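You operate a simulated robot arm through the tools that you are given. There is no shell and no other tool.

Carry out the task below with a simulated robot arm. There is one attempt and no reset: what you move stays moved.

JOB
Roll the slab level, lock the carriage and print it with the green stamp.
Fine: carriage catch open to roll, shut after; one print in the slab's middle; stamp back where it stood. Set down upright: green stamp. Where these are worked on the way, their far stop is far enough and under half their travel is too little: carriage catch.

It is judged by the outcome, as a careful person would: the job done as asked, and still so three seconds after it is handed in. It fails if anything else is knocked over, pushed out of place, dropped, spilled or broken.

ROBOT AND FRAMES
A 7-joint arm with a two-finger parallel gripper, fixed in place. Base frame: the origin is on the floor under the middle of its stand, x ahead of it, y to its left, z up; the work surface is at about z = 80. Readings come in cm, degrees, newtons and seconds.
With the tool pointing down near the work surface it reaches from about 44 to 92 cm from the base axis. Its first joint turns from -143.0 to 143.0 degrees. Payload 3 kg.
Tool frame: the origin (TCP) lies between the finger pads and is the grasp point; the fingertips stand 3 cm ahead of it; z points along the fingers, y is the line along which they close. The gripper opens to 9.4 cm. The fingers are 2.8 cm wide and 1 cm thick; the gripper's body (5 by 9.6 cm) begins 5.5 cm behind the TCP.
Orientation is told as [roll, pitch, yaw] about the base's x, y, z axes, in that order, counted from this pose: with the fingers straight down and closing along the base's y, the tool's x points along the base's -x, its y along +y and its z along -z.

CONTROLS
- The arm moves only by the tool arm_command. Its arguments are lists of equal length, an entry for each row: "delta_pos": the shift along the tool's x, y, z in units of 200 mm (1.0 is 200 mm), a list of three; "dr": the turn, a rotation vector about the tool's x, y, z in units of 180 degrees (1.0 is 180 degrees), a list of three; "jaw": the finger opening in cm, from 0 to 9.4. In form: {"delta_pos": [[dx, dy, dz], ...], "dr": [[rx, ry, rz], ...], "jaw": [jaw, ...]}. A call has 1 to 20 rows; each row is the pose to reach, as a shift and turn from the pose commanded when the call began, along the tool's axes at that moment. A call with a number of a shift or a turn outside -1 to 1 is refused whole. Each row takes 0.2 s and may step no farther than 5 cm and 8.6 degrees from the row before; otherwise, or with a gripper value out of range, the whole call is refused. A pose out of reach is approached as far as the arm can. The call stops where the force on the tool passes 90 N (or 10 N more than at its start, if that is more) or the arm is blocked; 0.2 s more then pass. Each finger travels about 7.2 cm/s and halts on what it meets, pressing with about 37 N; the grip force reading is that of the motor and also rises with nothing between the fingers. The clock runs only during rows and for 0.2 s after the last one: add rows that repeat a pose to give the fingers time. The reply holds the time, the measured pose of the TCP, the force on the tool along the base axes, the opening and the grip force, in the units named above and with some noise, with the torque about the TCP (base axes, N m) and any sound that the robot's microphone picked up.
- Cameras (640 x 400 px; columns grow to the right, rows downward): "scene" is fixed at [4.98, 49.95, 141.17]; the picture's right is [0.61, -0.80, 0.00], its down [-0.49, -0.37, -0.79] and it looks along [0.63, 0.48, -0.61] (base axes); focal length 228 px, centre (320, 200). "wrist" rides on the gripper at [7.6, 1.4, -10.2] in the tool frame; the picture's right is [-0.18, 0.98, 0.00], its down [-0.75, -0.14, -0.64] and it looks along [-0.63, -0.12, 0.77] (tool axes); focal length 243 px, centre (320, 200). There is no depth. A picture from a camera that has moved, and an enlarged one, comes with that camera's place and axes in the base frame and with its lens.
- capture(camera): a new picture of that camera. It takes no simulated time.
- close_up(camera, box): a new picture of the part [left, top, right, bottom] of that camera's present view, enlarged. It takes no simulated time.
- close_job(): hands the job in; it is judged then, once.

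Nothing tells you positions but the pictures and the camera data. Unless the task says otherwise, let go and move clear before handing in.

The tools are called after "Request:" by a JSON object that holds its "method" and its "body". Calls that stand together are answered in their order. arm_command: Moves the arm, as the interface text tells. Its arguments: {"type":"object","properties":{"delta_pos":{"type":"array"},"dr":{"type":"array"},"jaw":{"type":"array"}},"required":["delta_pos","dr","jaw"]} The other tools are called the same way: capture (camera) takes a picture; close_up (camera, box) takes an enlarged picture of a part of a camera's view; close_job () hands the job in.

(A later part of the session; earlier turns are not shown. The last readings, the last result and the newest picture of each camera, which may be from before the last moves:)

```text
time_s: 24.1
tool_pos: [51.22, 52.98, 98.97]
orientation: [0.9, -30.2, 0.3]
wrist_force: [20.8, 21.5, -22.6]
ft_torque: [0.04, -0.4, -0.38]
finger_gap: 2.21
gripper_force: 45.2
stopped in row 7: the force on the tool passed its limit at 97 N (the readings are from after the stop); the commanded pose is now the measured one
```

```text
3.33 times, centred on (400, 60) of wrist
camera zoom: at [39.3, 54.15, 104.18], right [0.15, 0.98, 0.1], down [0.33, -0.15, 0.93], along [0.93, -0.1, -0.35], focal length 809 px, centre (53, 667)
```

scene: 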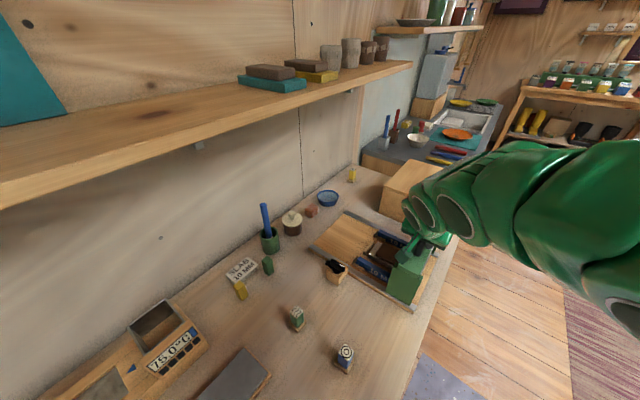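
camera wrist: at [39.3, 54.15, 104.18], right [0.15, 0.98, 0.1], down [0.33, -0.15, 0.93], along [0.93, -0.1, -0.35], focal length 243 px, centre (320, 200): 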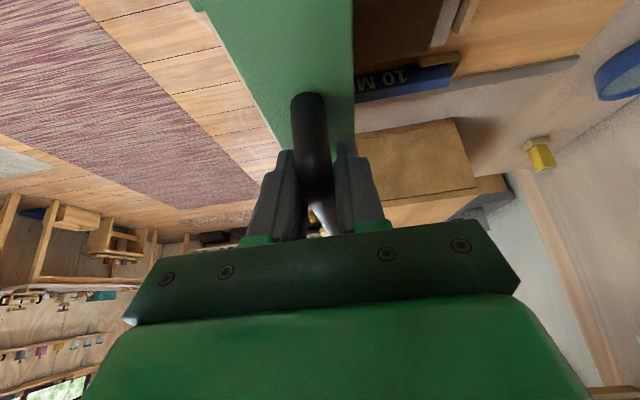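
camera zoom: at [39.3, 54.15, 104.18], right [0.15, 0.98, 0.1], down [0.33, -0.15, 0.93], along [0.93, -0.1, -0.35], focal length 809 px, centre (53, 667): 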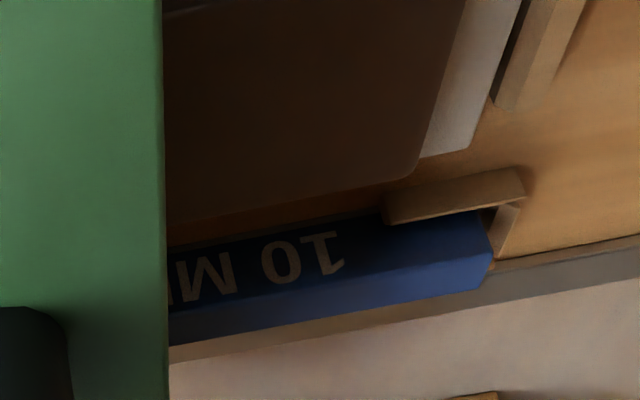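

Request:
{"method": "arm_command", "body": {"delta_pos": [[-0.0026, 0.03, 0.0055], [-0.0026, 0.1, 0.0055], [-0.0026, 0.18, 0.0055], [-0.0026, 0.26, 0.0055], [-0.0026, 0.34, 0.0055], [-0.0026, 0.42, 0.0055], [-0.0026, 0.5, 0.0055], [-0.0026, 0.58, 0.0055], [-0.0026, 0.65, 0.0055], [-0.0026, 0.7, 0.0055]], "dr": [[0.0043, 0, -0.0025], [0.0043, 0, -0.0025], [0.0043, 0, -0.0025], [0.0043, 0, -0.0025], [0.0043, 0, -0.0025], [0.0043, 0, -0.0025], [0.0043, 0, -0.0025], [0.0043, 0, -0.0025], [0.0043, 0, -0.0025], [0.0043, 0, -0.0025]], "jaw": [1.5, 1.5, 1.5, 1.5, 1.5, 1.5, 1.5, 1.5, 1.5, 1.5]}}

Request:
{"method": "close_up", "body": {"camera": "scene", "box": [300, 190, 450, 320]}}

Request:
{"method": "capture", "body": {"camera": "wrist"}}

```text
time_s: 26.4
tool_pos: [51.13, 66.91, 99.21]
orientation: [-0.4, -30.3, 0.8]
wrist_force: [12.9, -0.7, -16.3]
ft_torque: [0.05, 0.39, 0.0]
finger_gap: 2.2
gripper_force: 44.9
```

```text
3.08 times, centred on (375, 255) of scene
camera zoom: at [4.98, 49.95, 141.17], right [0.61, -0.8, 0.0], down [-0.49, -0.37, -0.79], along [0.63, 0.48, -0.61], focal length 700 px, centre (151, 31)
```

zoom: 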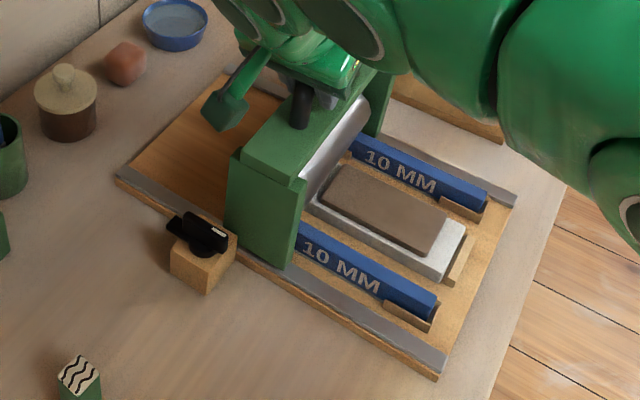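

```text
taken
camera wrist: at [39.29, 68.13, 104.26], right [0.15, 0.98, 0.09], down [0.33, -0.13, 0.94], along [0.93, -0.11, -0.34], focal length 243 px, centre (320, 200)
```

wrist: 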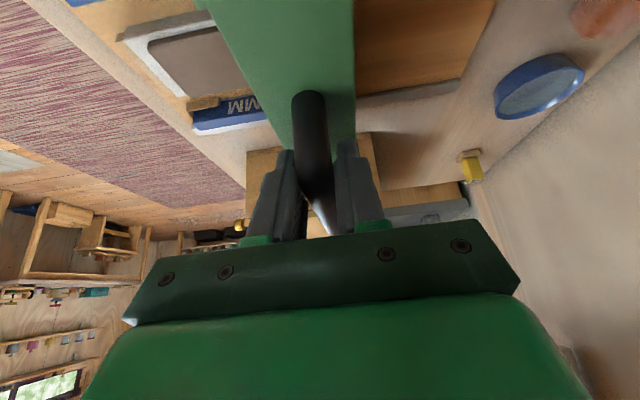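

The slab is now flattened and even. Rolling the carriage the rest of the way home.

Request:
{"method": "arm_command", "body": {"delta_pos": [[-0.0006, 0.06, 0.009], [-0.0006, 0.13, 0.009], [-0.0006, 0.2, 0.009], [-0.0006, 0.27, 0.009], [-0.0006, 0.34, 0.009], [-0.0006, 0.4, 0.009], [-0.0006, 0.44, 0.009], [-0.0006, 0.465, 0.009], [-0.0006, 0.475, 0.009], [-0.0006, 0.477, 0.009]], "dr": [[0.0003, 0, 0.0049], [0.0003, 0, 0.0049], [0.0003, 0, 0.0049], [0.0003, 0, 0.0049], [0.0003, 0, 0.0049], [0.0003, 0, 0.0049], [0.0003, 0, 0.0049], [0.0003, 0, 0.0049], [0.0003, 0, 0.0049], [0.0003, 0, 0.0049]], "jaw": [1.5, 1.5, 1.5, 1.5, 1.5, 1.5, 1.5, 1.5, 1.5, 1.5]}}

Request:
{"method": "close_up", "body": {"camera": "scene", "box": [300, 190, 450, 320]}}

Request:
{"method": "capture", "body": {"camera": "wrist"}}

```text
time_s: 28.6
tool_pos: [51.07, 76.34, 99.24]
orientation: [0.2, -30.3, -0.3]
wrist_force: [12.2, -0.7, 31.7]
ft_torque: [0.01, 0.03, -0.01]
finger_gap: 2.19
gripper_force: 44.8
```

```text
3.08 times, centred on (375, 255) of scene
camera zoom: at [4.98, 49.95, 141.17], right [0.61, -0.8, 0.0], down [-0.49, -0.37, -0.79], along [0.63, 0.48, -0.61], focal length 700 px, centre (151, 31)
```

zoom: 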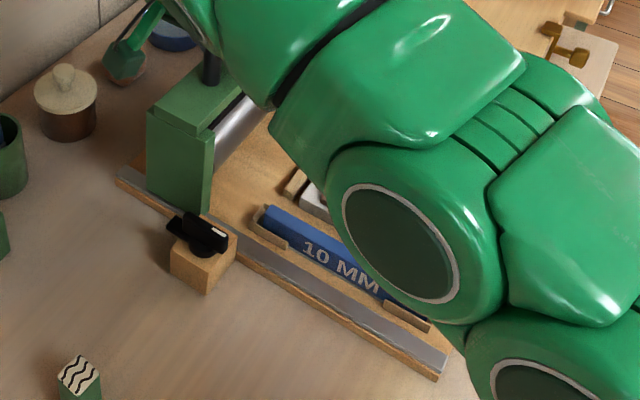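

```text
taken
camera wrist: at [39.27, 77.78, 104.19], right [0.16, 0.98, 0.1], down [0.33, -0.15, 0.93], along [0.93, -0.12, -0.34], focal length 243 px, centre (320, 200)
```

wrist: 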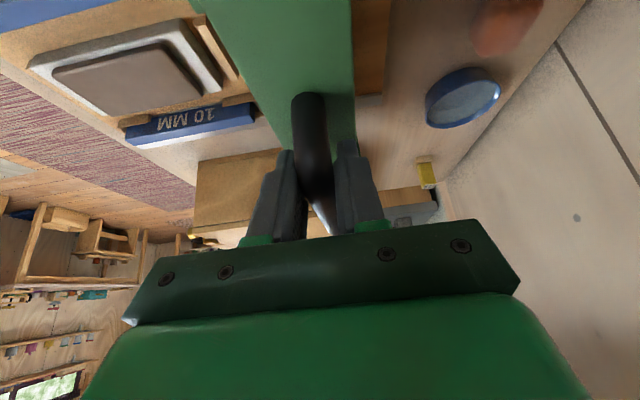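

The carriage is back at its starting position; I'll nudge gently to feel for the home stop.

Request:
{"method": "arm_command", "body": {"delta_pos": [[0, 0.008, -0.003], [0, 0.015, -0.003], [0, 0.015, -0.003]], "dr": [[0, 0, 0], [0, 0, 0], [0, 0, 0]], "jaw": [1.5, 1.5, 1.5]}}

```text
time_s: 29.4
tool_pos: [51.0, 76.49, 99.2]
orientation: [-0.1, -30.2, -0.3]
wrist_force: [-9.1, -59.0, 30.1]
ft_torque: [-0.27, 0.9, 0.54]
finger_gap: 2.19
gripper_force: 44.8
```

That is the home stop. I'll relax the push, release the handle, and back straight out.

Request:
{"method": "arm_command", "body": {"delta_pos": [[0, 0.004, -0.003], [0, 0.004, -0.006], [0, 0.004, -0.006], [0, 0.004, -0.006], [0, 0.004, -0.1], [0, 0.004, -0.25], [0, 0.004, -0.35]], "dr": [[0, 0, 0], [0, 0, 0], [0, 0, 0], [0, 0, 0], [0, 0, 0], [0, 0, 0], [0, 0, 0]], "jaw": [1.5, 4, 6, 6, 6, 6, 6]}}

Request:
{"method": "capture", "body": {"camera": "wrist"}}

Request:
{"method": "capture", "body": {"camera": "scene"}}

```text
time_s: 30.9
tool_pos: [47.39, 76.78, 105.09]
orientation: [0.1, -30.3, -0.1]
wrist_force: [-0.4, -0.3, 1.1]
ft_torque: [-0.03, 0.01, -0.05]
finger_gap: 6.0
gripper_force: 0.0
```

```text
taken
camera wrist: at [35.64, 78.16, 110.24], right [0.16, 0.98, 0.09], down [0.33, -0.14, 0.93], along [0.93, -0.12, -0.34], focal length 243 px, centre (320, 200)
```

wrist: 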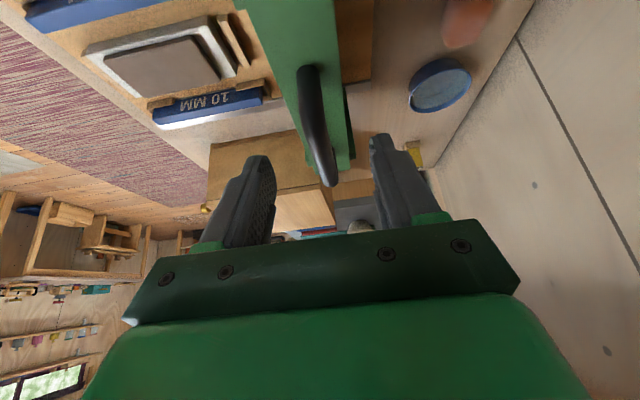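

```text
taken
```

scene: 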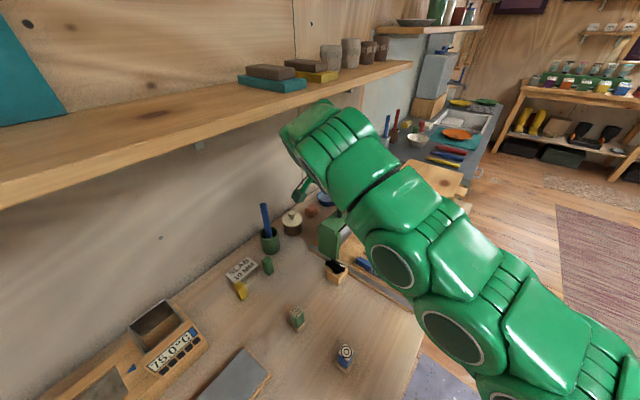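

Request:
{"method": "arm_command", "body": {"delta_pos": [[0.1, -0.07, -0.07], [0.22, -0.16, -0.15], [0.33, -0.25, -0.22], [0.438, -0.34, -0.28], [0.438, -0.34, -0.28], [0.438, -0.34, -0.28], [0.438, -0.34, -0.28]], "dr": [[0, 0, 0], [0, 0.02, 0], [0, 0.055, 0], [0, 0.09, 0], [0, 0.125, 0], [0, 0.155, 0], [0, 0.168, 0]], "jaw": [6, 6, 6, 5, 5, 5, 5]}}

```text
time_s: 32.5
tool_pos: [37.1, 69.99, 105.54]
orientation: [0.3, 0.1, -0.2]
wrist_force: [0.2, 0.0, 0.3]
ft_torque: [0.0, 0.01, 0.02]
finger_gap: 5.04
gripper_force: 0.0
```

Request:
{"method": "arm_command", "body": {"delta_pos": [[-0.03, 0.003, 0], [-0.06, 0.006, 0], [-0.09, 0.009, 0], [-0.12, 0.012, 0], [-0.145, 0.0125, 0], [-0.145, 0.0125, 0], [-0.145, 0.0125, 0], [-0.145, 0.0125, 0], [-0.145, 0.0125, 0], [-0.145, 0.0125, 0], [-0.145, 0.0125, 0], [-0.145, 0.0125, 0.15]], "dr": [[0, 0, -0.045], [0, 0, -0.09], [0, 0, -0.135], [0, 0, -0.18], [0, 0, -0.225], [0, 0, -0.27], [0, 0, -0.315], [0, 0, -0.36], [0, 0, -0.405], [0, 0, -0.45], [0, 0, -0.49], [0, 0, -0.501]], "jaw": [5, 5, 5, 5, 5, 5, 5, 5, 5, 5, 5, 5]}}

Request:
{"method": "capture", "body": {"camera": "wrist"}}

Request:
{"method": "close_up", "body": {"camera": "scene", "box": [300, 190, 450, 320]}}

```text
time_s: 35.1
tool_pos: [40.04, 70.27, 102.48]
orientation: [-0.1, -0.1, 90.2]
wrist_force: [0.5, -0.8, -0.2]
ft_torque: [-0.02, 0.0, -0.01]
finger_gap: 5.01
gripper_force: 0.0
```

```text
taken
camera wrist: at [38.53, 62.61, 112.84], right [-0.98, 0.18, 0.0], down [0.14, 0.75, 0.64], along [0.12, 0.63, -0.77], focal length 243 px, centre (320, 200)
```

wrist: 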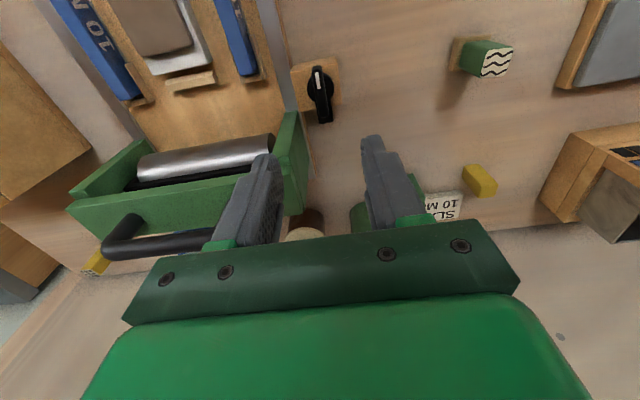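

```text
3.08 times, centred on (375, 255) of scene
camera zoom: at [4.98, 49.95, 141.17], right [0.61, -0.8, 0.0], down [-0.49, -0.37, -0.79], along [0.63, 0.48, -0.61], focal length 700 px, centre (151, 31)
```

zoom: 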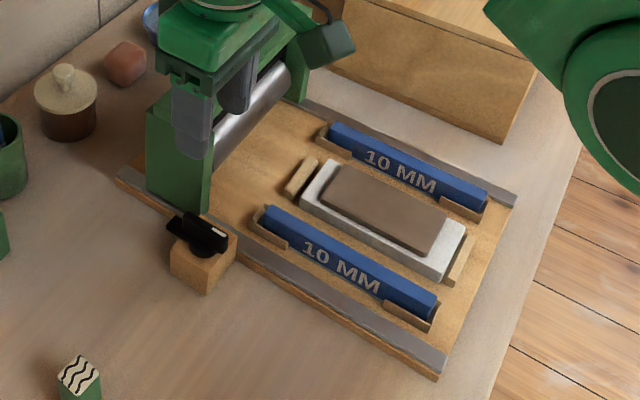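

The slab is level, and the carriage is home. Now I descend onto the catch bar again to shut it.

Request:
{"method": "arm_command", "body": {"delta_pos": [[0, 0, 0.2], [0, 0, 0.4], [0, 0, 0.55], [0, 0, 0.63], [0, 0, 0.67], [0, 0, 0.67], [0, 0, 0.67], [0, 0, 0.67], [0, 0, 0.67]], "dr": [[0, 0, 0], [0, 0, 0], [0, 0, 0], [0, 0, 0], [0, 0, 0], [0, 0, 0], [0, 0, 0], [0, 0, 0], [0, 0, 0]], "jaw": [4, 4, 4, 4, 4, 2.5, 1, 0, 0]}}

Request:
{"method": "close_up", "body": {"camera": "wrist", "box": [240, 80, 420, 230]}}

```text
time_s: 37.1
tool_pos: [40.01, 70.37, 89.06]
orientation: [-0.1, -0.2, 90.2]
wrist_force: [-8.2, -0.2, 2.2]
ft_torque: [-0.49, 0.25, -0.07]
finger_gap: 1.08
gripper_force: 45.0
```

```text
2.67 times, centred on (330, 155) of wrist
camera zoom: at [38.49, 62.62, 99.42], right [-0.98, 0.18, 0.0], down [0.14, 0.75, 0.64], along [0.12, 0.63, -0.77], focal length 647 px, centre (293, 320)
```

zoom: 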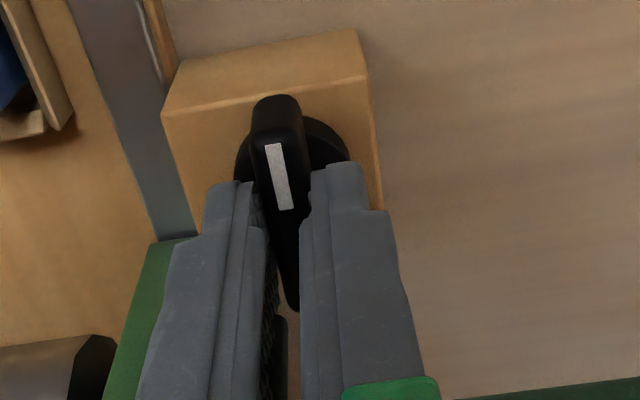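

Gripped again; turning the catch clockwise back to shut.

Request:
{"method": "arm_command", "body": {"delta_pos": [[0, 0, 0], [0, 0, 0], [0, 0, 0], [0, 0, 0], [0, 0, 0], [0, 0, 0]], "dr": [[0, 0, 0.04], [0, 0, 0.08], [0, 0, 0.12], [0, 0, 0.16], [0, 0, 0.2], [0, 0, 0.24]], "jaw": [0, 0, 0, 0, 0, 0]}}

Request:
{"method": "close_up", "body": {"camera": "wrist", "box": [240, 80, 420, 230]}}

```text
time_s: 38.5
tool_pos: [40.05, 70.35, 89.12]
orientation: [0.1, -0.1, 46.7]
wrist_force: [0.2, 15.3, -3.8]
ft_torque: [0.7, -0.28, 0.0]
finger_gap: 1.07
gripper_force: 44.4
```

```text
2.67 times, centred on (330, 155) of wrist
camera zoom: at [33.66, 65.65, 99.42], right [-0.59, 0.81, 0.0], down [0.62, 0.45, 0.64], along [0.52, 0.38, -0.77], focal length 647 px, centre (293, 320)
```

zoom: 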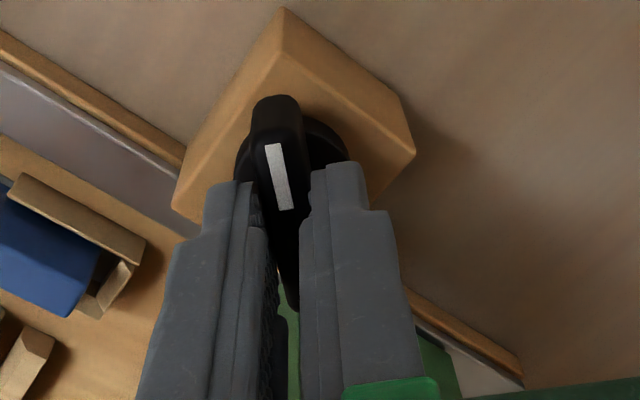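

Request:
{"method": "arm_command", "body": {"delta_pos": [[0, 0, 0], [0, 0, 0], [0, 0, 0], [0, 0, 0], [0, 0, 0], [0, 0, 0], [0, 0, 0]], "dr": [[0, 0, 0.04], [0, 0, 0.08], [0, 0, 0.12], [0, 0, 0.16], [0, 0, 0.2], [0, 0, 0.24], [0, 0, 0.265]], "jaw": [0, 0, 0, 0, 0, 0, 0]}}

Request:
{"method": "close_up", "body": {"camera": "wrist", "box": [240, 80, 420, 230]}}

```text
time_s: 40.1
tool_pos: [39.97, 70.3, 89.01]
orientation: [0.0, 0.0, -0.9]
wrist_force: [-4.8, -4.1, -5.8]
ft_torque: [-0.07, -0.03, 0.91]
finger_gap: 1.08
gripper_force: 44.4
```

```text
2.67 times, centred on (330, 155) of wrist
camera zoom: at [32.34, 71.76, 99.44], right [0.2, 0.98, 0.0], down [0.75, -0.15, 0.64], along [0.63, -0.13, -0.77], focal length 647 px, centre (293, 320)
```

zoom: 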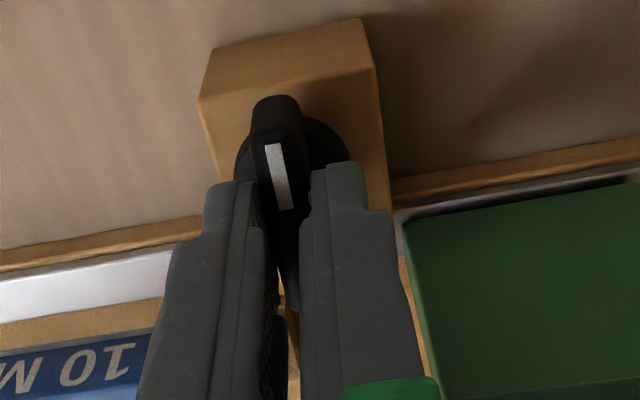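

The torque shows the shut stop; the catch is back where it started. I'll release and rise.

Request:
{"method": "arm_command", "body": {"delta_pos": [[0, 0, 0], [0, 0, 0], [0, 0, 0], [0, 0, -0.1], [0, 0, -0.25], [0, 0, -0.45], [0, 0, -0.65]], "dr": [[0, 0, -0.005], [0, 0, -0.005], [0, 0, -0.005], [0, 0, -0.005], [0, 0, -0.005], [0, 0, -0.005], [0, 0, -0.005]], "jaw": [0, 2.5, 5, 5, 5, 5, 5]}}

Request:
{"method": "close_up", "body": {"camera": "scene", "box": [300, 220, 380, 300]}}

Request:
{"method": "close_up", "body": {"camera": "scene", "box": [260, 290, 340, 350]}}

Request:
{"method": "capture", "body": {"camera": "scene"}}

```text
time_s: 41.8
tool_pos: [40.04, 70.32, 102.05]
orientation: [0.1, 0.0, 0.0]
wrist_force: [-0.7, 0.6, -0.2]
ft_torque: [-0.03, -0.05, 0.03]
finger_gap: 4.98
gripper_force: 0.1
```

```text
5.00 times, centred on (340, 260) of scene
camera zoom: at [4.98, 49.95, 141.17], right [0.61, -0.8, 0.0], down [-0.49, -0.37, -0.79], along [0.63, 0.48, -0.61], focal length 1137 px, centre (220, -100)
```

zoom: 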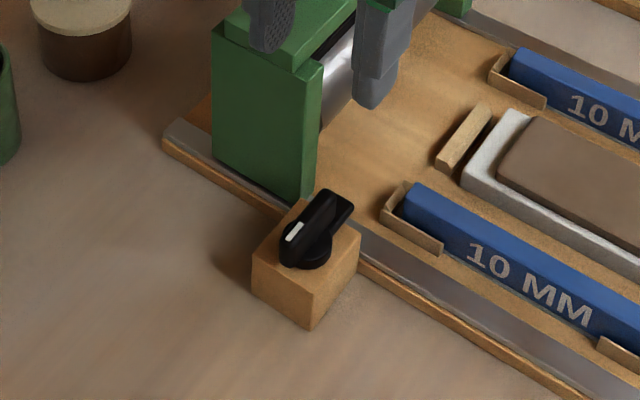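

```text
6.67 times, centred on (300, 320) of scene
camera zoom: at [4.98, 49.95, 141.17], right [0.61, -0.8, 0.0], down [-0.49, -0.37, -0.79], along [0.63, 0.48, -0.61], focal length 1516 px, centre (453, -600)
```

zoom: 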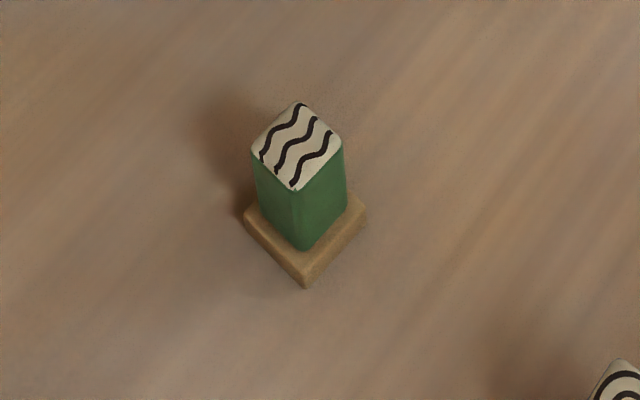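

```text
taken
```

scene: 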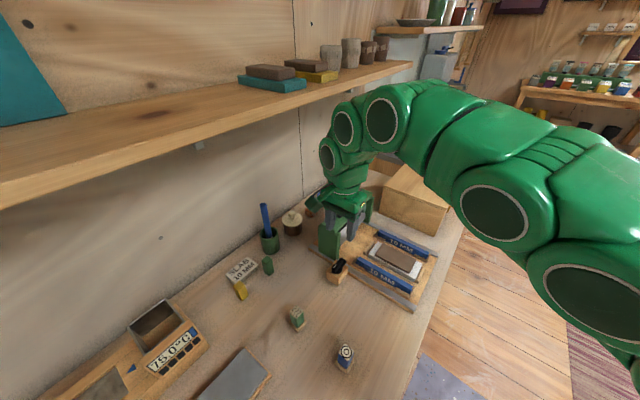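

The catch is shut as at the start and the slab is flat. The green wavy-pattern stamp stands near (22.8, 70.9), about 2.3 cm wide, top at z ≈ 86.7; I'll go above it for a closer look.

Request:
{"method": "arm_command", "body": {"delta_pos": [[0.15, 0.005, 0.02], [0.36, 0.01, 0.04], [0.57, 0.02, 0.06], [0.76, 0.03, 0.08], [0.86, 0.03, 0.1], [0.86, 0.03, 0.1]], "dr": [[0, 0, 0], [0, 0, 0], [0, 0, 0], [0, 0, 0], [0, 0, 0], [0, 0, 0]], "jaw": [5, 5, 6, 6, 6, 6]}}

Request:
{"method": "capture", "body": {"camera": "wrist"}}

Request:
{"method": "close_up", "body": {"camera": "wrist", "box": [270, 40, 380, 150]}}

Request:
{"method": "capture", "body": {"camera": "scene"}}

```text
time_s: 43.1
tool_pos: [22.71, 70.83, 100.1]
orientation: [0.1, 0.0, 0.0]
wrist_force: [-0.5, -0.1, -0.6]
ft_torque: [-0.01, 0.03, 0.0]
finger_gap: 6.01
gripper_force: 0.0
```

```text
taken
camera wrist: at [15.01, 72.21, 110.47], right [0.18, 0.98, 0.0], down [0.75, -0.14, 0.64], along [0.63, -0.12, -0.77], focal length 243 px, centre (320, 200)
```

wrist: 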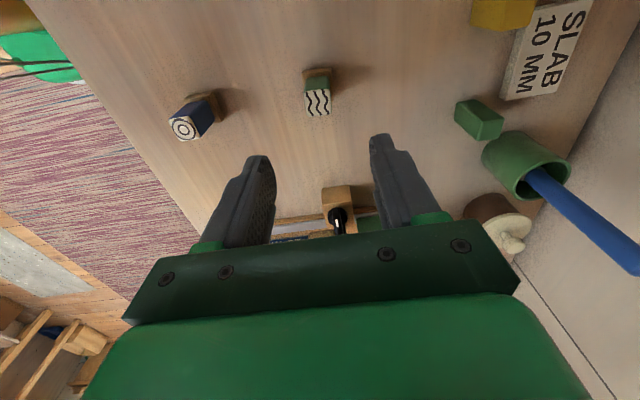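

```text
3.64 times, centred on (325, 95) of wrist
camera zoom: at [15.01, 72.21, 110.47], right [0.18, 0.98, 0.0], down [0.75, -0.14, 0.64], along [0.63, -0.12, -0.77], focal length 882 px, centre (302, 582)
```

zoom: 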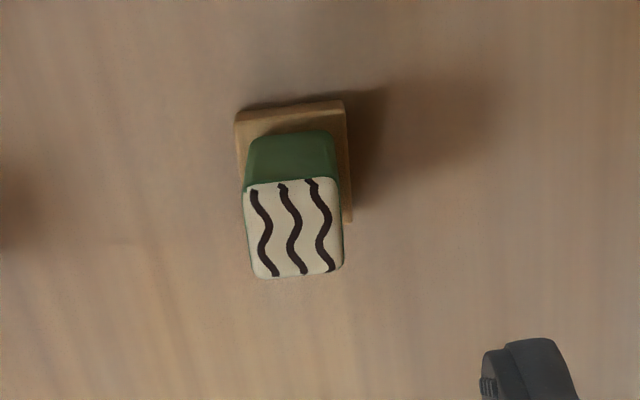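

```text
taken
```

scene: 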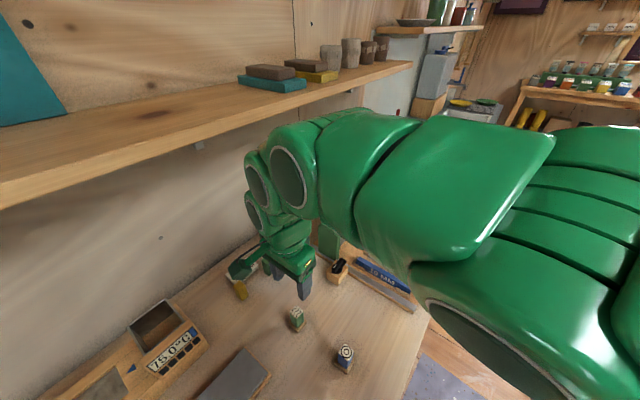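

The stamp's top centre reads about (22.6, 70.6). I'll descend around its green body, keeping the tips just above its wooden foot.

Request:
{"method": "arm_command", "body": {"delta_pos": [[0.003, -0.01, 0.2], [0.003, -0.01, 0.4], [0.003, -0.01, 0.58], [0.003, -0.01, 0.68], [0.003, -0.01, 0.74], [0.003, -0.01, 0.74]], "dr": [[0, 0, 0], [0, 0, 0], [0, 0, 0], [0, 0, 0], [0, 0, 0], [0, 0, 0]], "jaw": [6, 6, 6, 6, 6, 6]}}

Request:
{"method": "capture", "body": {"camera": "wrist"}}

Request:
{"method": "close_up", "body": {"camera": "scene", "box": [260, 280, 340, 350]}}

```text
time_s: 44.5
tool_pos: [22.74, 70.7, 85.3]
orientation: [0.0, 0.0, 0.0]
wrist_force: [-0.4, 0.2, 0.7]
ft_torque: [-0.03, 0.0, 0.04]
finger_gap: 6.0
gripper_force: 0.1
```

```text
taken
camera wrist: at [15.03, 72.05, 95.64], right [0.18, 0.98, 0.0], down [0.75, -0.14, 0.64], along [0.63, -0.12, -0.77], focal length 243 px, centre (320, 200)
```

wrist: 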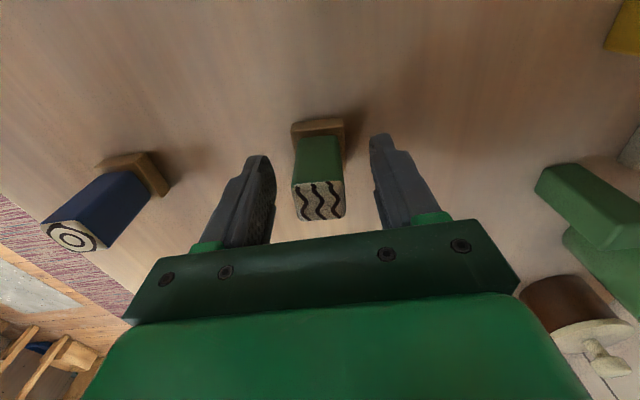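

```text
5.71 times, centred on (300, 315) of scene
camera zoom: at [4.98, 49.95, 141.17], right [0.61, -0.8, 0.0], down [-0.49, -0.37, -0.79], along [0.63, 0.48, -0.61], focal length 1300 px, centre (434, -457)
```

zoom: 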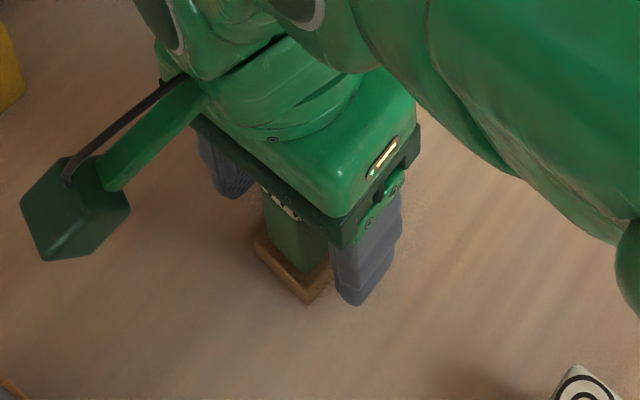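

Request:
{"method": "arm_command", "body": {"delta_pos": [[0, -0.004, 0], [0, -0.004, 0], [0, -0.004, 0], [0, -0.004, 0], [0, -0.004, 0], [0, -0.004, 0]], "dr": [[0, 0, 0], [0, 0, 0], [0, 0, 0], [0, 0, 0], [0, 0, 0], [0, 0, 0]], "jaw": [4.5, 3.2, 2.6, 2.2, 1.5, 1.5]}}

Request:
{"method": "capture", "body": {"camera": "wrist"}}

Request:
{"method": "close_up", "body": {"camera": "scene", "box": [260, 280, 340, 350]}}

```text
time_s: 46.0
tool_pos: [22.76, 70.45, 85.42]
orientation: [0.0, 0.1, 0.0]
wrist_force: [0.1, 0.2, -0.6]
ft_torque: [-0.02, 0.0, -0.02]
finger_gap: 2.95
gripper_force: 37.0
```

```text
taken
camera wrist: at [15.04, 71.95, 95.67], right [0.18, 0.98, 0.0], down [0.75, -0.14, 0.64], along [0.63, -0.12, -0.77], focal length 243 px, centre (320, 200)
```

wrist: 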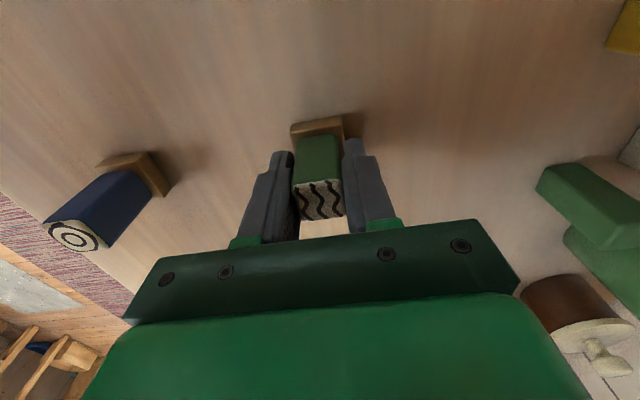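

```text
5.71 times, centred on (300, 315) of scene
camera zoom: at [4.98, 49.95, 141.17], right [0.61, -0.8, 0.0], down [-0.49, -0.37, -0.79], along [0.63, 0.48, -0.61], focal length 1300 px, centre (434, -457)
```

zoom: 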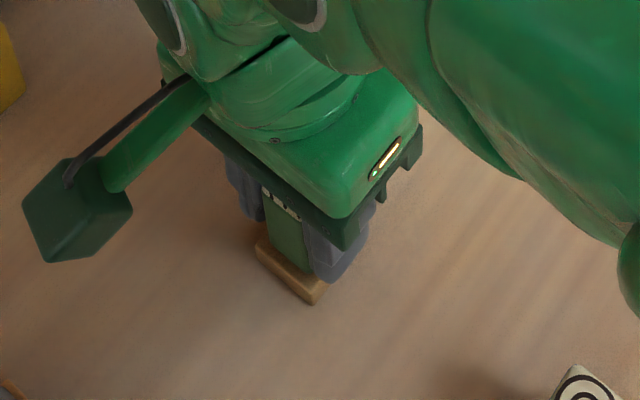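

The stamp is gripped at (22.75, 70.5) with its bottom about 5.4 cm below the TCP. I'll lift slowly and check what comes with it.

Request:
{"method": "arm_command", "body": {"delta_pos": [[0, 0, -0.03], [0, 0, -0.1], [0, 0, -0.25], [0, 0, -0.45], [0, 0, -0.65], [0, 0, -0.75]], "dr": [[0, 0, 0], [0, 0, 0], [0, 0, 0], [0, 0, 0], [0, 0, 0], [0, 0, 0]], "jaw": [1.5, 1.5, 1.5, 1.5, 1.5, 1.5]}}

Request:
{"method": "capture", "body": {"camera": "wrist"}}

Request:
{"method": "close_up", "body": {"camera": "scene", "box": [220, 220, 360, 350]}}

```text
time_s: 47.4
tool_pos: [22.91, 70.61, 100.34]
orientation: [0.1, 0.0, 0.0]
wrist_force: [0.3, 0.2, -1.4]
ft_torque: [0.0, 0.0, -0.02]
finger_gap: 2.95
gripper_force: 36.9
```

```text
taken
camera wrist: at [15.02, 71.91, 110.64], right [0.18, 0.98, 0.0], down [0.75, -0.14, 0.64], along [0.63, -0.12, -0.77], focal length 243 px, centre (320, 200)
```

wrist: 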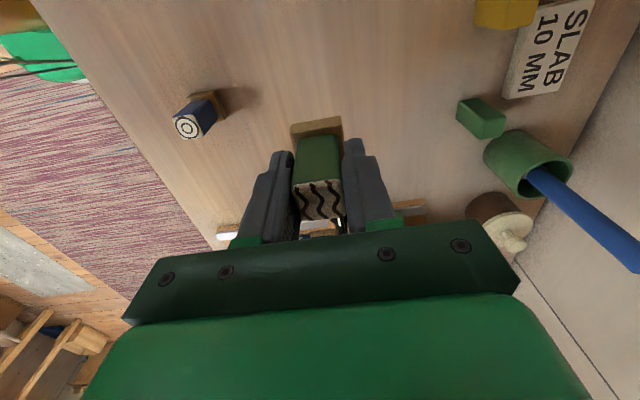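

```text
3.08 times, centred on (290, 285) of scene
camera zoom: at [4.98, 49.95, 141.17], right [0.61, -0.8, 0.0], down [-0.49, -0.37, -0.79], along [0.63, 0.48, -0.61], focal length 700 px, centre (412, -62)
```

zoom: 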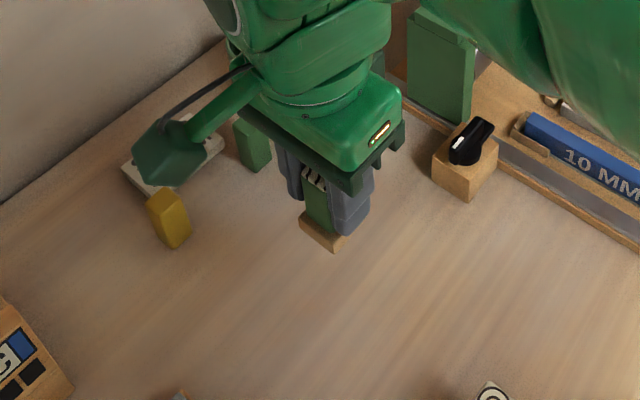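

The wooden foot is part of the stamp and it hangs straight. I'll carry it over the slab at height and measure the slab's middle.

Request:
{"method": "arm_command", "body": {"delta_pos": [[-0.08, -0.03, -0.1], [-0.22, -0.07, -0.18], [-0.38, -0.13, -0.24], [-0.55, -0.2, -0.29], [-0.72, -0.26, -0.29], [-0.85, -0.3, -0.29], [-0.85, -0.3, -0.29]], "dr": [[0, 0, 0], [0, 0, 0], [0, 0, 0], [0, 0, 0], [0, 0, 0], [0, 0, 0], [0, 0, 0]], "jaw": [1.5, 1.5, 1.5, 1.5, 1.5, 1.5, 1.5]}}

Request:
{"method": "arm_command", "body": {"delta_pos": [[-0.12, -0.05, 0], [-0.28, -0.1, 0], [-0.46, -0.18, 0], [-0.64, -0.26, 0], [-0.76, -0.3, 0], [-0.81, -0.315, 0], [-0.81, -0.315, 0]], "dr": [[0, 0, 0], [0, 0, 0], [0, 0, 0], [0, 0, 0], [0, 0, 0], [0, 0, 0], [0, 0, 0]], "jaw": [1.5, 1.5, 1.5, 1.5, 1.5, 1.5, 1.5]}}

Request:
{"method": "capture", "body": {"camera": "wrist"}}

Request:
{"method": "capture", "body": {"camera": "scene"}}

```text
time_s: 49.0
tool_pos: [39.8, 64.47, 105.95]
orientation: [0.1, 0.0, 0.1]
wrist_force: [-0.5, -0.1, -0.6]
ft_torque: [-0.01, 0.01, 0.03]
finger_gap: 2.95
gripper_force: 37.3
```

```text
time_s: 50.5
tool_pos: [55.92, 58.28, 106.1]
orientation: [0.1, 0.0, 0.0]
wrist_force: [-0.4, 0.1, 0.0]
ft_torque: [-0.02, -0.01, 0.0]
finger_gap: 2.95
gripper_force: 36.8
```

```text
taken
camera wrist: at [48.29, 59.6, 116.4], right [0.18, 0.98, 0.0], down [0.75, -0.14, 0.64], along [0.63, -0.12, -0.77], focal length 243 px, centre (320, 200)
```

wrist: 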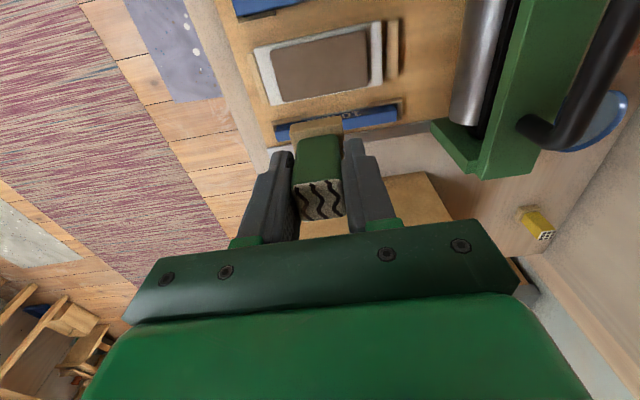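

```text
taken
```

scene: 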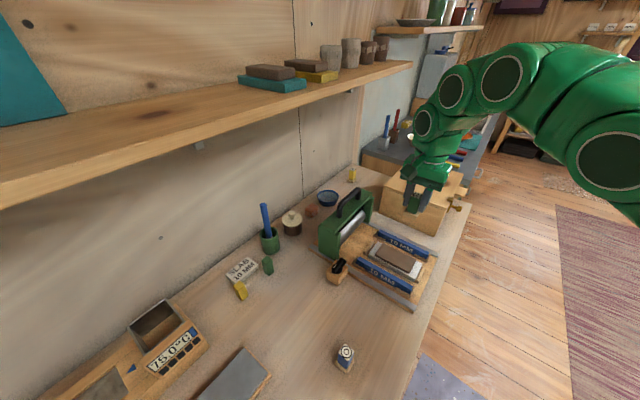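

Excellent view of the slab from both cameras; I'll enlarge both to triangulate its middle.

Request:
{"method": "close_up", "body": {"camera": "wrist", "box": [240, 10, 420, 130]}}

Request:
{"method": "close_up", "body": {"camera": "scene", "box": [345, 220, 445, 310]}}

```text
3.33 times, centred on (330, 70) of wrist
camera zoom: at [48.29, 59.6, 116.4], right [0.18, 0.98, 0.0], down [0.75, -0.14, 0.64], along [0.63, -0.12, -0.77], focal length 809 px, centre (287, 633)
```

zoom: 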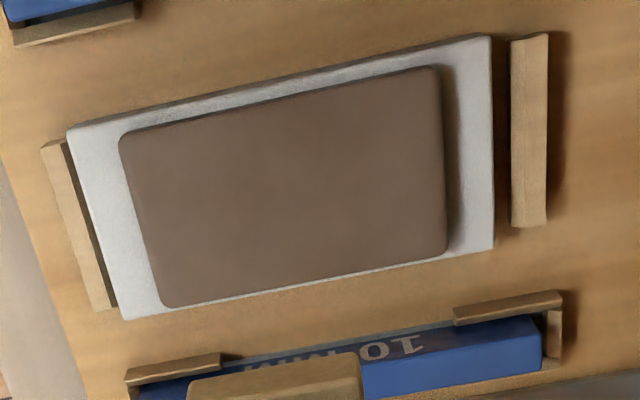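

```text
4.44 times, centred on (395, 265) of scene
camera zoom: at [4.98, 49.95, 141.17], right [0.61, -0.8, 0.0], down [-0.49, -0.37, -0.79], along [0.63, 0.48, -0.61], focal length 1011 px, centre (-13, -89)
```

zoom: 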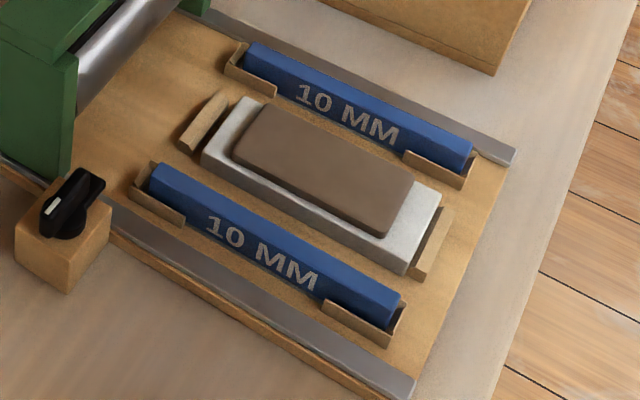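

Triangulating both views puts the slab's middle at about (54.9, 58.45) with its top at z ≈ 83.8, and it sits centred on the board. I'll come down to just above it first and check alignment.

Request:
{"method": "arm_command", "body": {"delta_pos": [[0.02, 0.004, 0.15], [0.0435, 0.0085, 0.35], [0.0435, 0.0085, 0.55], [0.0435, 0.0085, 0.7], [0.0435, 0.0085, 0.75], [0.0435, 0.0085, 0.75]], "dr": [[0, 0, 0], [0, 0, 0], [0, 0, 0], [0, 0, 0], [0, 0, 0], [0, 0, 0]], "jaw": [1.5, 1.5, 1.5, 1.5, 1.5, 1.5]}}

Request:
{"method": "close_up", "body": {"camera": "wrist", "box": [220, 50, 420, 250]}}

Request:
{"method": "close_up", "body": {"camera": "scene", "box": [345, 210, 445, 310]}}

```text
time_s: 52.0
tool_pos: [55.12, 58.56, 91.03]
orientation: [0.2, -0.1, 0.0]
wrist_force: [0.5, 0.3, -0.5]
ft_torque: [-0.01, 0.02, 0.02]
finger_gap: 2.96
gripper_force: 37.0
```

```text
2.00 times, centred on (320, 150) of wrist
camera zoom: at [47.41, 59.8, 101.35], right [0.18, 0.98, 0.0], down [0.75, -0.14, 0.64], along [0.63, -0.12, -0.77], focal length 485 px, centre (320, 300)
```

zoom: 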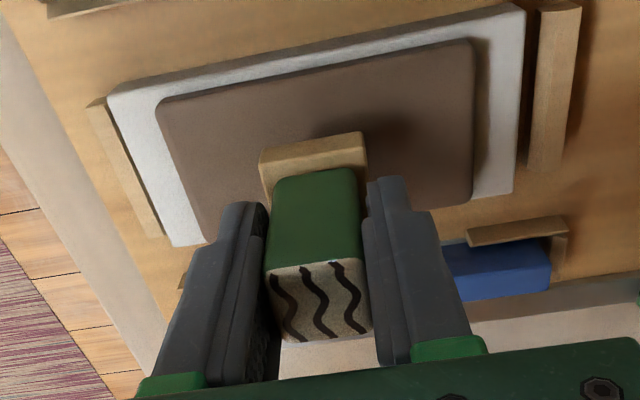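

```text
4.00 times, centred on (395, 260) of scene
camera zoom: at [4.98, 49.95, 141.17], right [0.61, -0.8, 0.0], down [-0.49, -0.37, -0.79], along [0.63, 0.48, -0.61], focal length 910 px, centre (20, -40)
```

zoom: 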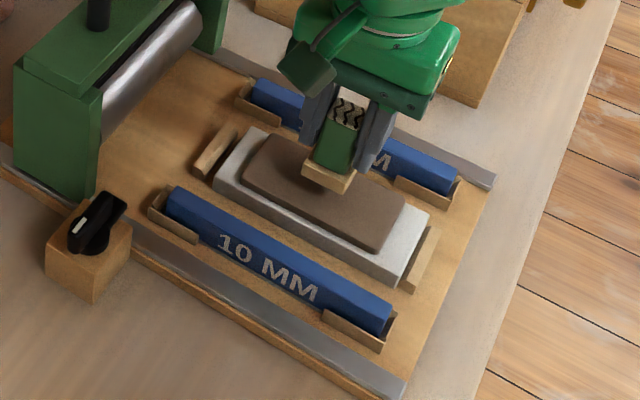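

Request:
{"method": "arm_command", "body": {"delta_pos": [[0, 0, 0.03], [0, 0, 0.06], [0, 0, 0.07]], "dr": [[0, 0, 0], [0, 0, 0], [0, 0, 0]], "jaw": [1.5, 1.5, 1.5]}}

Request:
{"method": "close_up", "body": {"camera": "wrist", "box": [240, 50, 400, 200]}}

Request:
{"method": "close_up", "body": {"camera": "scene", "box": [365, 225, 435, 295]}}

```text
time_s: 52.8
tool_pos: [55.13, 58.6, 89.63]
orientation: [0.1, 0.0, 0.1]
wrist_force: [-0.2, -0.3, -0.8]
ft_torque: [0.01, -0.02, -0.01]
finger_gap: 2.91
gripper_force: 37.1
```

```text
2.67 times, centred on (320, 125) of wrist
camera zoom: at [47.4, 59.85, 100.01], right [0.18, 0.98, 0.0], down [0.75, -0.14, 0.64], along [0.63, -0.12, -0.77], focal length 647 px, centre (320, 400)
```

zoom: 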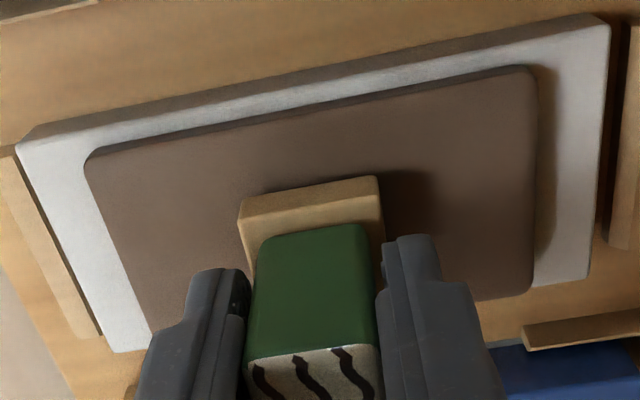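

```text
5.71 times, centred on (400, 260) of scene
camera zoom: at [4.98, 49.95, 141.17], right [0.61, -0.8, 0.0], down [-0.49, -0.37, -0.79], along [0.63, 0.48, -0.61], focal length 1300 px, centre (-137, -143)
```

zoom: 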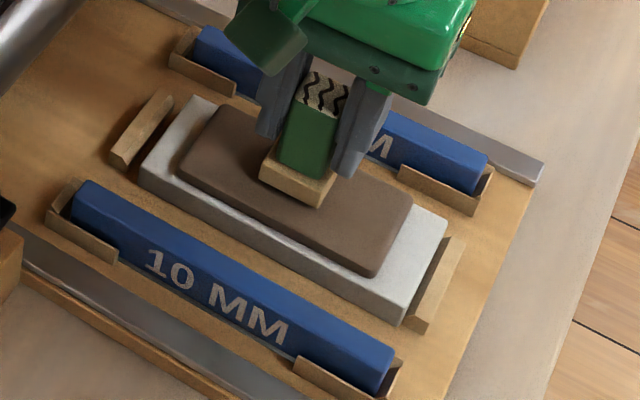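

The stamp is about 0.25 cm too far in +x relative to the slab's middle and otherwise centred. I'll correct that and lower slowly to contact.

Request:
{"method": "arm_command", "body": {"delta_pos": [[0.006, 0.002, 0], [0.012, 0.003, 0.005], [0.012, 0.003, 0.012], [0.012, 0.003, 0.018], [0.012, 0.003, 0.022]], "dr": [[0, 0, 0], [0, 0, 0], [0, 0, 0], [0, 0, 0], [0, 0, 0]], "jaw": [1.5, 1.5, 1.5, 1.5, 1.5]}}

Request:
{"method": "close_up", "body": {"camera": "scene", "box": [365, 225, 435, 295]}}

```text
time_s: 54.0
tool_pos: [54.72, 58.44, 89.26]
orientation: [0.0, 0.0, 0.0]
wrist_force: [-1.0, -0.1, 5.5]
ft_torque: [-0.11, 0.07, -0.02]
finger_gap: 2.96
gripper_force: 37.0
```

```text
5.71 times, centred on (400, 260) of scene
camera zoom: at [4.98, 49.95, 141.17], right [0.61, -0.8, 0.0], down [-0.49, -0.37, -0.79], along [0.63, 0.48, -0.61], focal length 1300 px, centre (-137, -143)
```

zoom: 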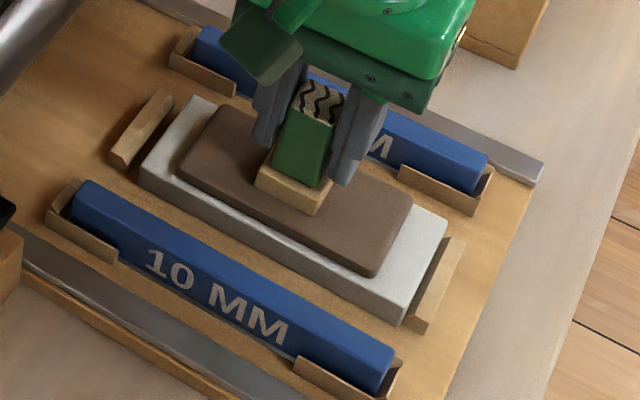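

Contact begun (5.5 N). Pressing straight down in small steps.

Request:
{"method": "arm_command", "body": {"delta_pos": [[0, 0, 0.004], [0, 0, 0.008], [0, 0, 0.011], [0, 0, 0.011]], "dr": [[0, 0, 0], [0, 0, 0], [0, 0, 0], [0, 0, 0]], "jaw": [1.5, 1.5, 1.5, 1.5]}}

```text
time_s: 55.0
tool_pos: [54.9, 58.61, 89.17]
orientation: [0.2, -0.1, -0.1]
wrist_force: [2.5, 2.3, 28.3]
ft_torque: [-0.03, -0.19, 0.0]
finger_gap: 2.96
gripper_force: 37.4
```

Request:
{"method": "arm_command", "body": {"delta_pos": [[0, 0, 0.003], [0, 0, 0.006], [0, 0, 0.006], [0, 0, 0.006]], "dr": [[0, 0, 0], [0, 0, 0], [0, 0, 0], [0, 0, 0]], "jaw": [1.5, 1.5, 1.5, 1.5]}}

Request:
{"method": "close_up", "body": {"camera": "scene", "box": [365, 225, 435, 295]}}

```text
time_s: 56.0
tool_pos: [54.94, 58.55, 89.02]
orientation: [0.1, 0.0, -0.1]
wrist_force: [2.2, 1.7, 28.4]
ft_torque: [0.0, -0.02, 0.01]
finger_gap: 2.94
gripper_force: 37.0
```

```text
5.71 times, centred on (400, 260) of scene
camera zoom: at [4.98, 49.95, 141.17], right [0.61, -0.8, 0.0], down [-0.49, -0.37, -0.79], along [0.63, 0.48, -0.61], focal length 1300 px, centre (-137, -143)
```

zoom: 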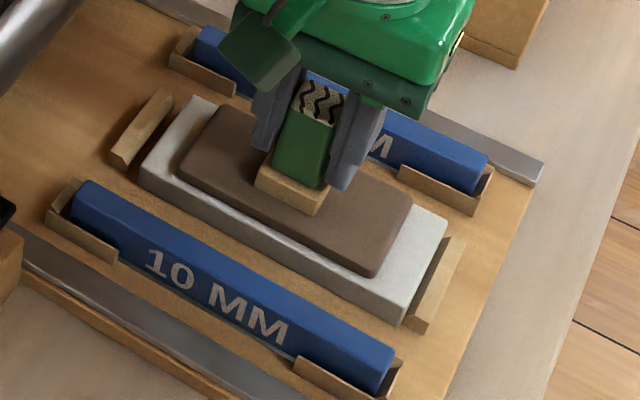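

The force settled at about 28 N. I'll lift straight up and inspect the print.

Request:
{"method": "arm_command", "body": {"delta_pos": [[0, 0, -0.02], [0, 0, -0.06], [0, 0, -0.15], [0, 0, -0.3], [0, 0, -0.5], [0, 0, -0.7], [-0.02, 0, -0.84], [-0.05, 0, -0.84]], "dr": [[0, 0, 0], [0, 0, 0], [0, 0, 0], [0, 0, 0], [0, 0, 0], [0, 0, 0], [0, 0, 0], [0, 0, 0]], "jaw": [1.5, 1.5, 1.5, 1.5, 1.5, 1.5, 1.5, 1.5]}}

Request:
{"method": "close_up", "body": {"camera": "scene", "box": [365, 225, 435, 295]}}

Request:
{"method": "capture", "body": {"camera": "wrist"}}

Request:
{"method": "close_up", "body": {"camera": "wrist", "box": [240, 10, 420, 130]}}

```text
time_s: 57.8
tool_pos: [55.95, 58.54, 105.69]
orientation: [0.1, 0.0, 0.1]
wrist_force: [1.1, 0.6, -1.0]
ft_torque: [-0.01, -0.03, 0.0]
finger_gap: 2.97
gripper_force: 37.5
```

```text
5.71 times, centred on (400, 260) of scene
camera zoom: at [4.98, 49.95, 141.17], right [0.61, -0.8, 0.0], down [-0.49, -0.37, -0.79], along [0.63, 0.48, -0.61], focal length 1300 px, centre (-137, -143)
```

zoom: 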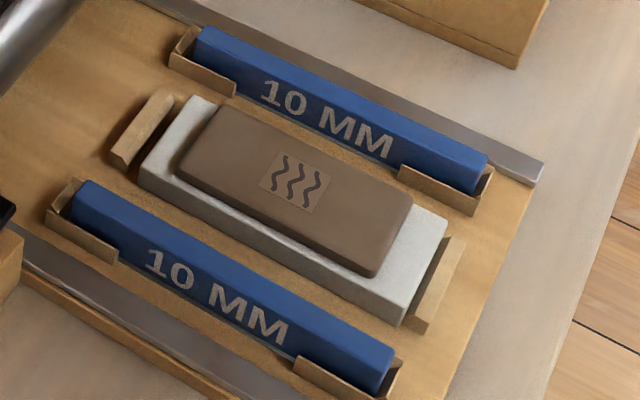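

```text
taken
camera wrist: at [48.15, 59.85, 116.04], right [0.18, 0.98, 0.0], down [0.75, -0.14, 0.64], along [0.63, -0.12, -0.77], focal length 243 px, centre (320, 200)
```

wrist: 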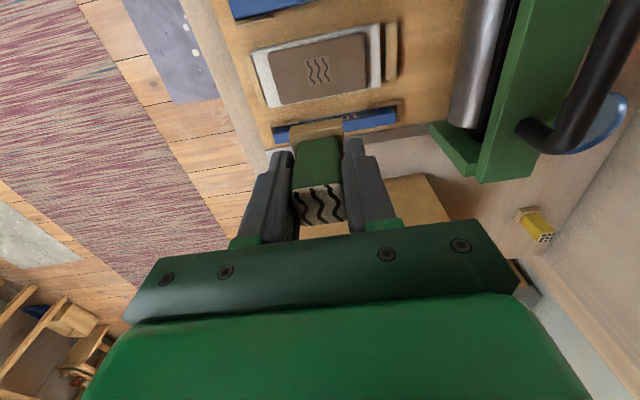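

```text
3.33 times, centred on (330, 70) of wrist
camera zoom: at [48.15, 59.85, 116.04], right [0.18, 0.98, 0.0], down [0.75, -0.14, 0.64], along [0.63, -0.12, -0.77], focal length 809 px, centre (287, 633)
```

zoom: 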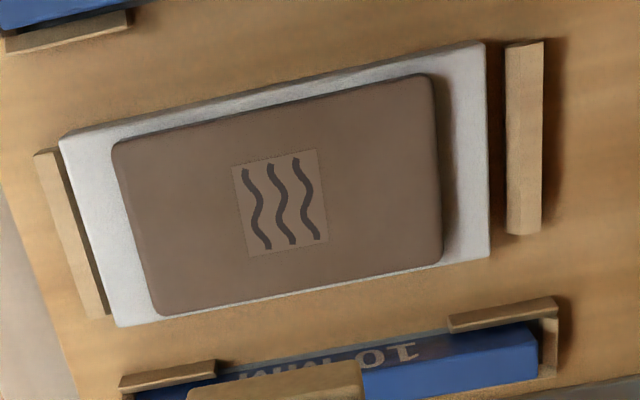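

The print is clean and centred in the slab. Now I carry the stamp back to where it stood, (22.77, 70.54).

Request:
{"method": "arm_command", "body": {"delta_pos": [[0.12, 0.04, 0], [0.28, 0.1, 0], [0.46, 0.17, 0], [0.64, 0.24, 0], [0.8, 0.29, 0], [0.85, 0.3, 0]], "dr": [[0, 0, 0], [0, 0, 0], [0, 0, 0], [0, 0, 0], [0, 0, 0], [0, 0, 0]], "jaw": [1.5, 1.5, 1.5, 1.5, 1.5, 1.5]}}

Request:
{"method": "arm_command", "body": {"delta_pos": [[0.12, 0.04, 0], [0.28, 0.1, 0], [0.46, 0.17, 0], [0.64, 0.24, 0.05], [0.78, 0.29, 0.12], [0.807, 0.3, 0.2], [0.807, 0.3, 0.28], [0.807, 0.3, 0.28]], "dr": [[0, 0, 0], [0, 0, 0], [0, 0, 0], [0, 0, 0], [0, 0, 0], [0, 0, 0], [0, 0, 0], [0, 0, 0]], "jaw": [1.5, 1.5, 1.5, 1.5, 1.5, 1.5, 1.5, 1.5]}}

Request:
{"method": "capture", "body": {"camera": "wrist"}}

```text
time_s: 59.1
tool_pos: [38.8, 64.54, 105.83]
orientation: [0.1, 0.0, 0.1]
wrist_force: [-0.2, 0.0, -0.8]
ft_torque: [0.01, -0.02, -0.02]
finger_gap: 2.92
gripper_force: 36.8
```

```text
time_s: 61.0
tool_pos: [22.75, 70.48, 100.11]
orientation: [0.1, 0.0, 0.0]
wrist_force: [0.4, -0.3, -1.8]
ft_torque: [0.05, 0.02, 0.02]
finger_gap: 2.95
gripper_force: 37.0
```

```text
taken
camera wrist: at [14.96, 71.89, 110.45], right [0.18, 0.98, 0.0], down [0.75, -0.14, 0.64], along [0.63, -0.12, -0.77], focal length 243 px, centre (320, 200)
```

wrist: 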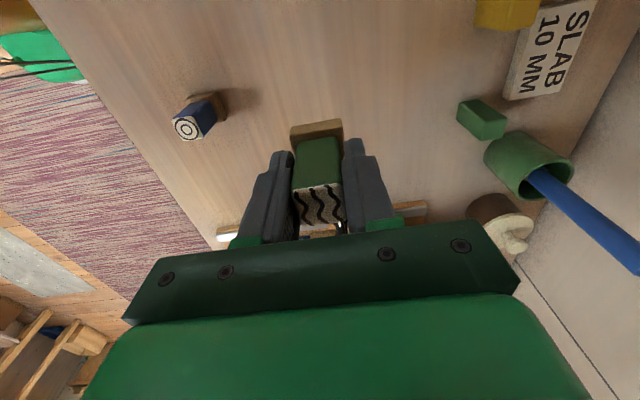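

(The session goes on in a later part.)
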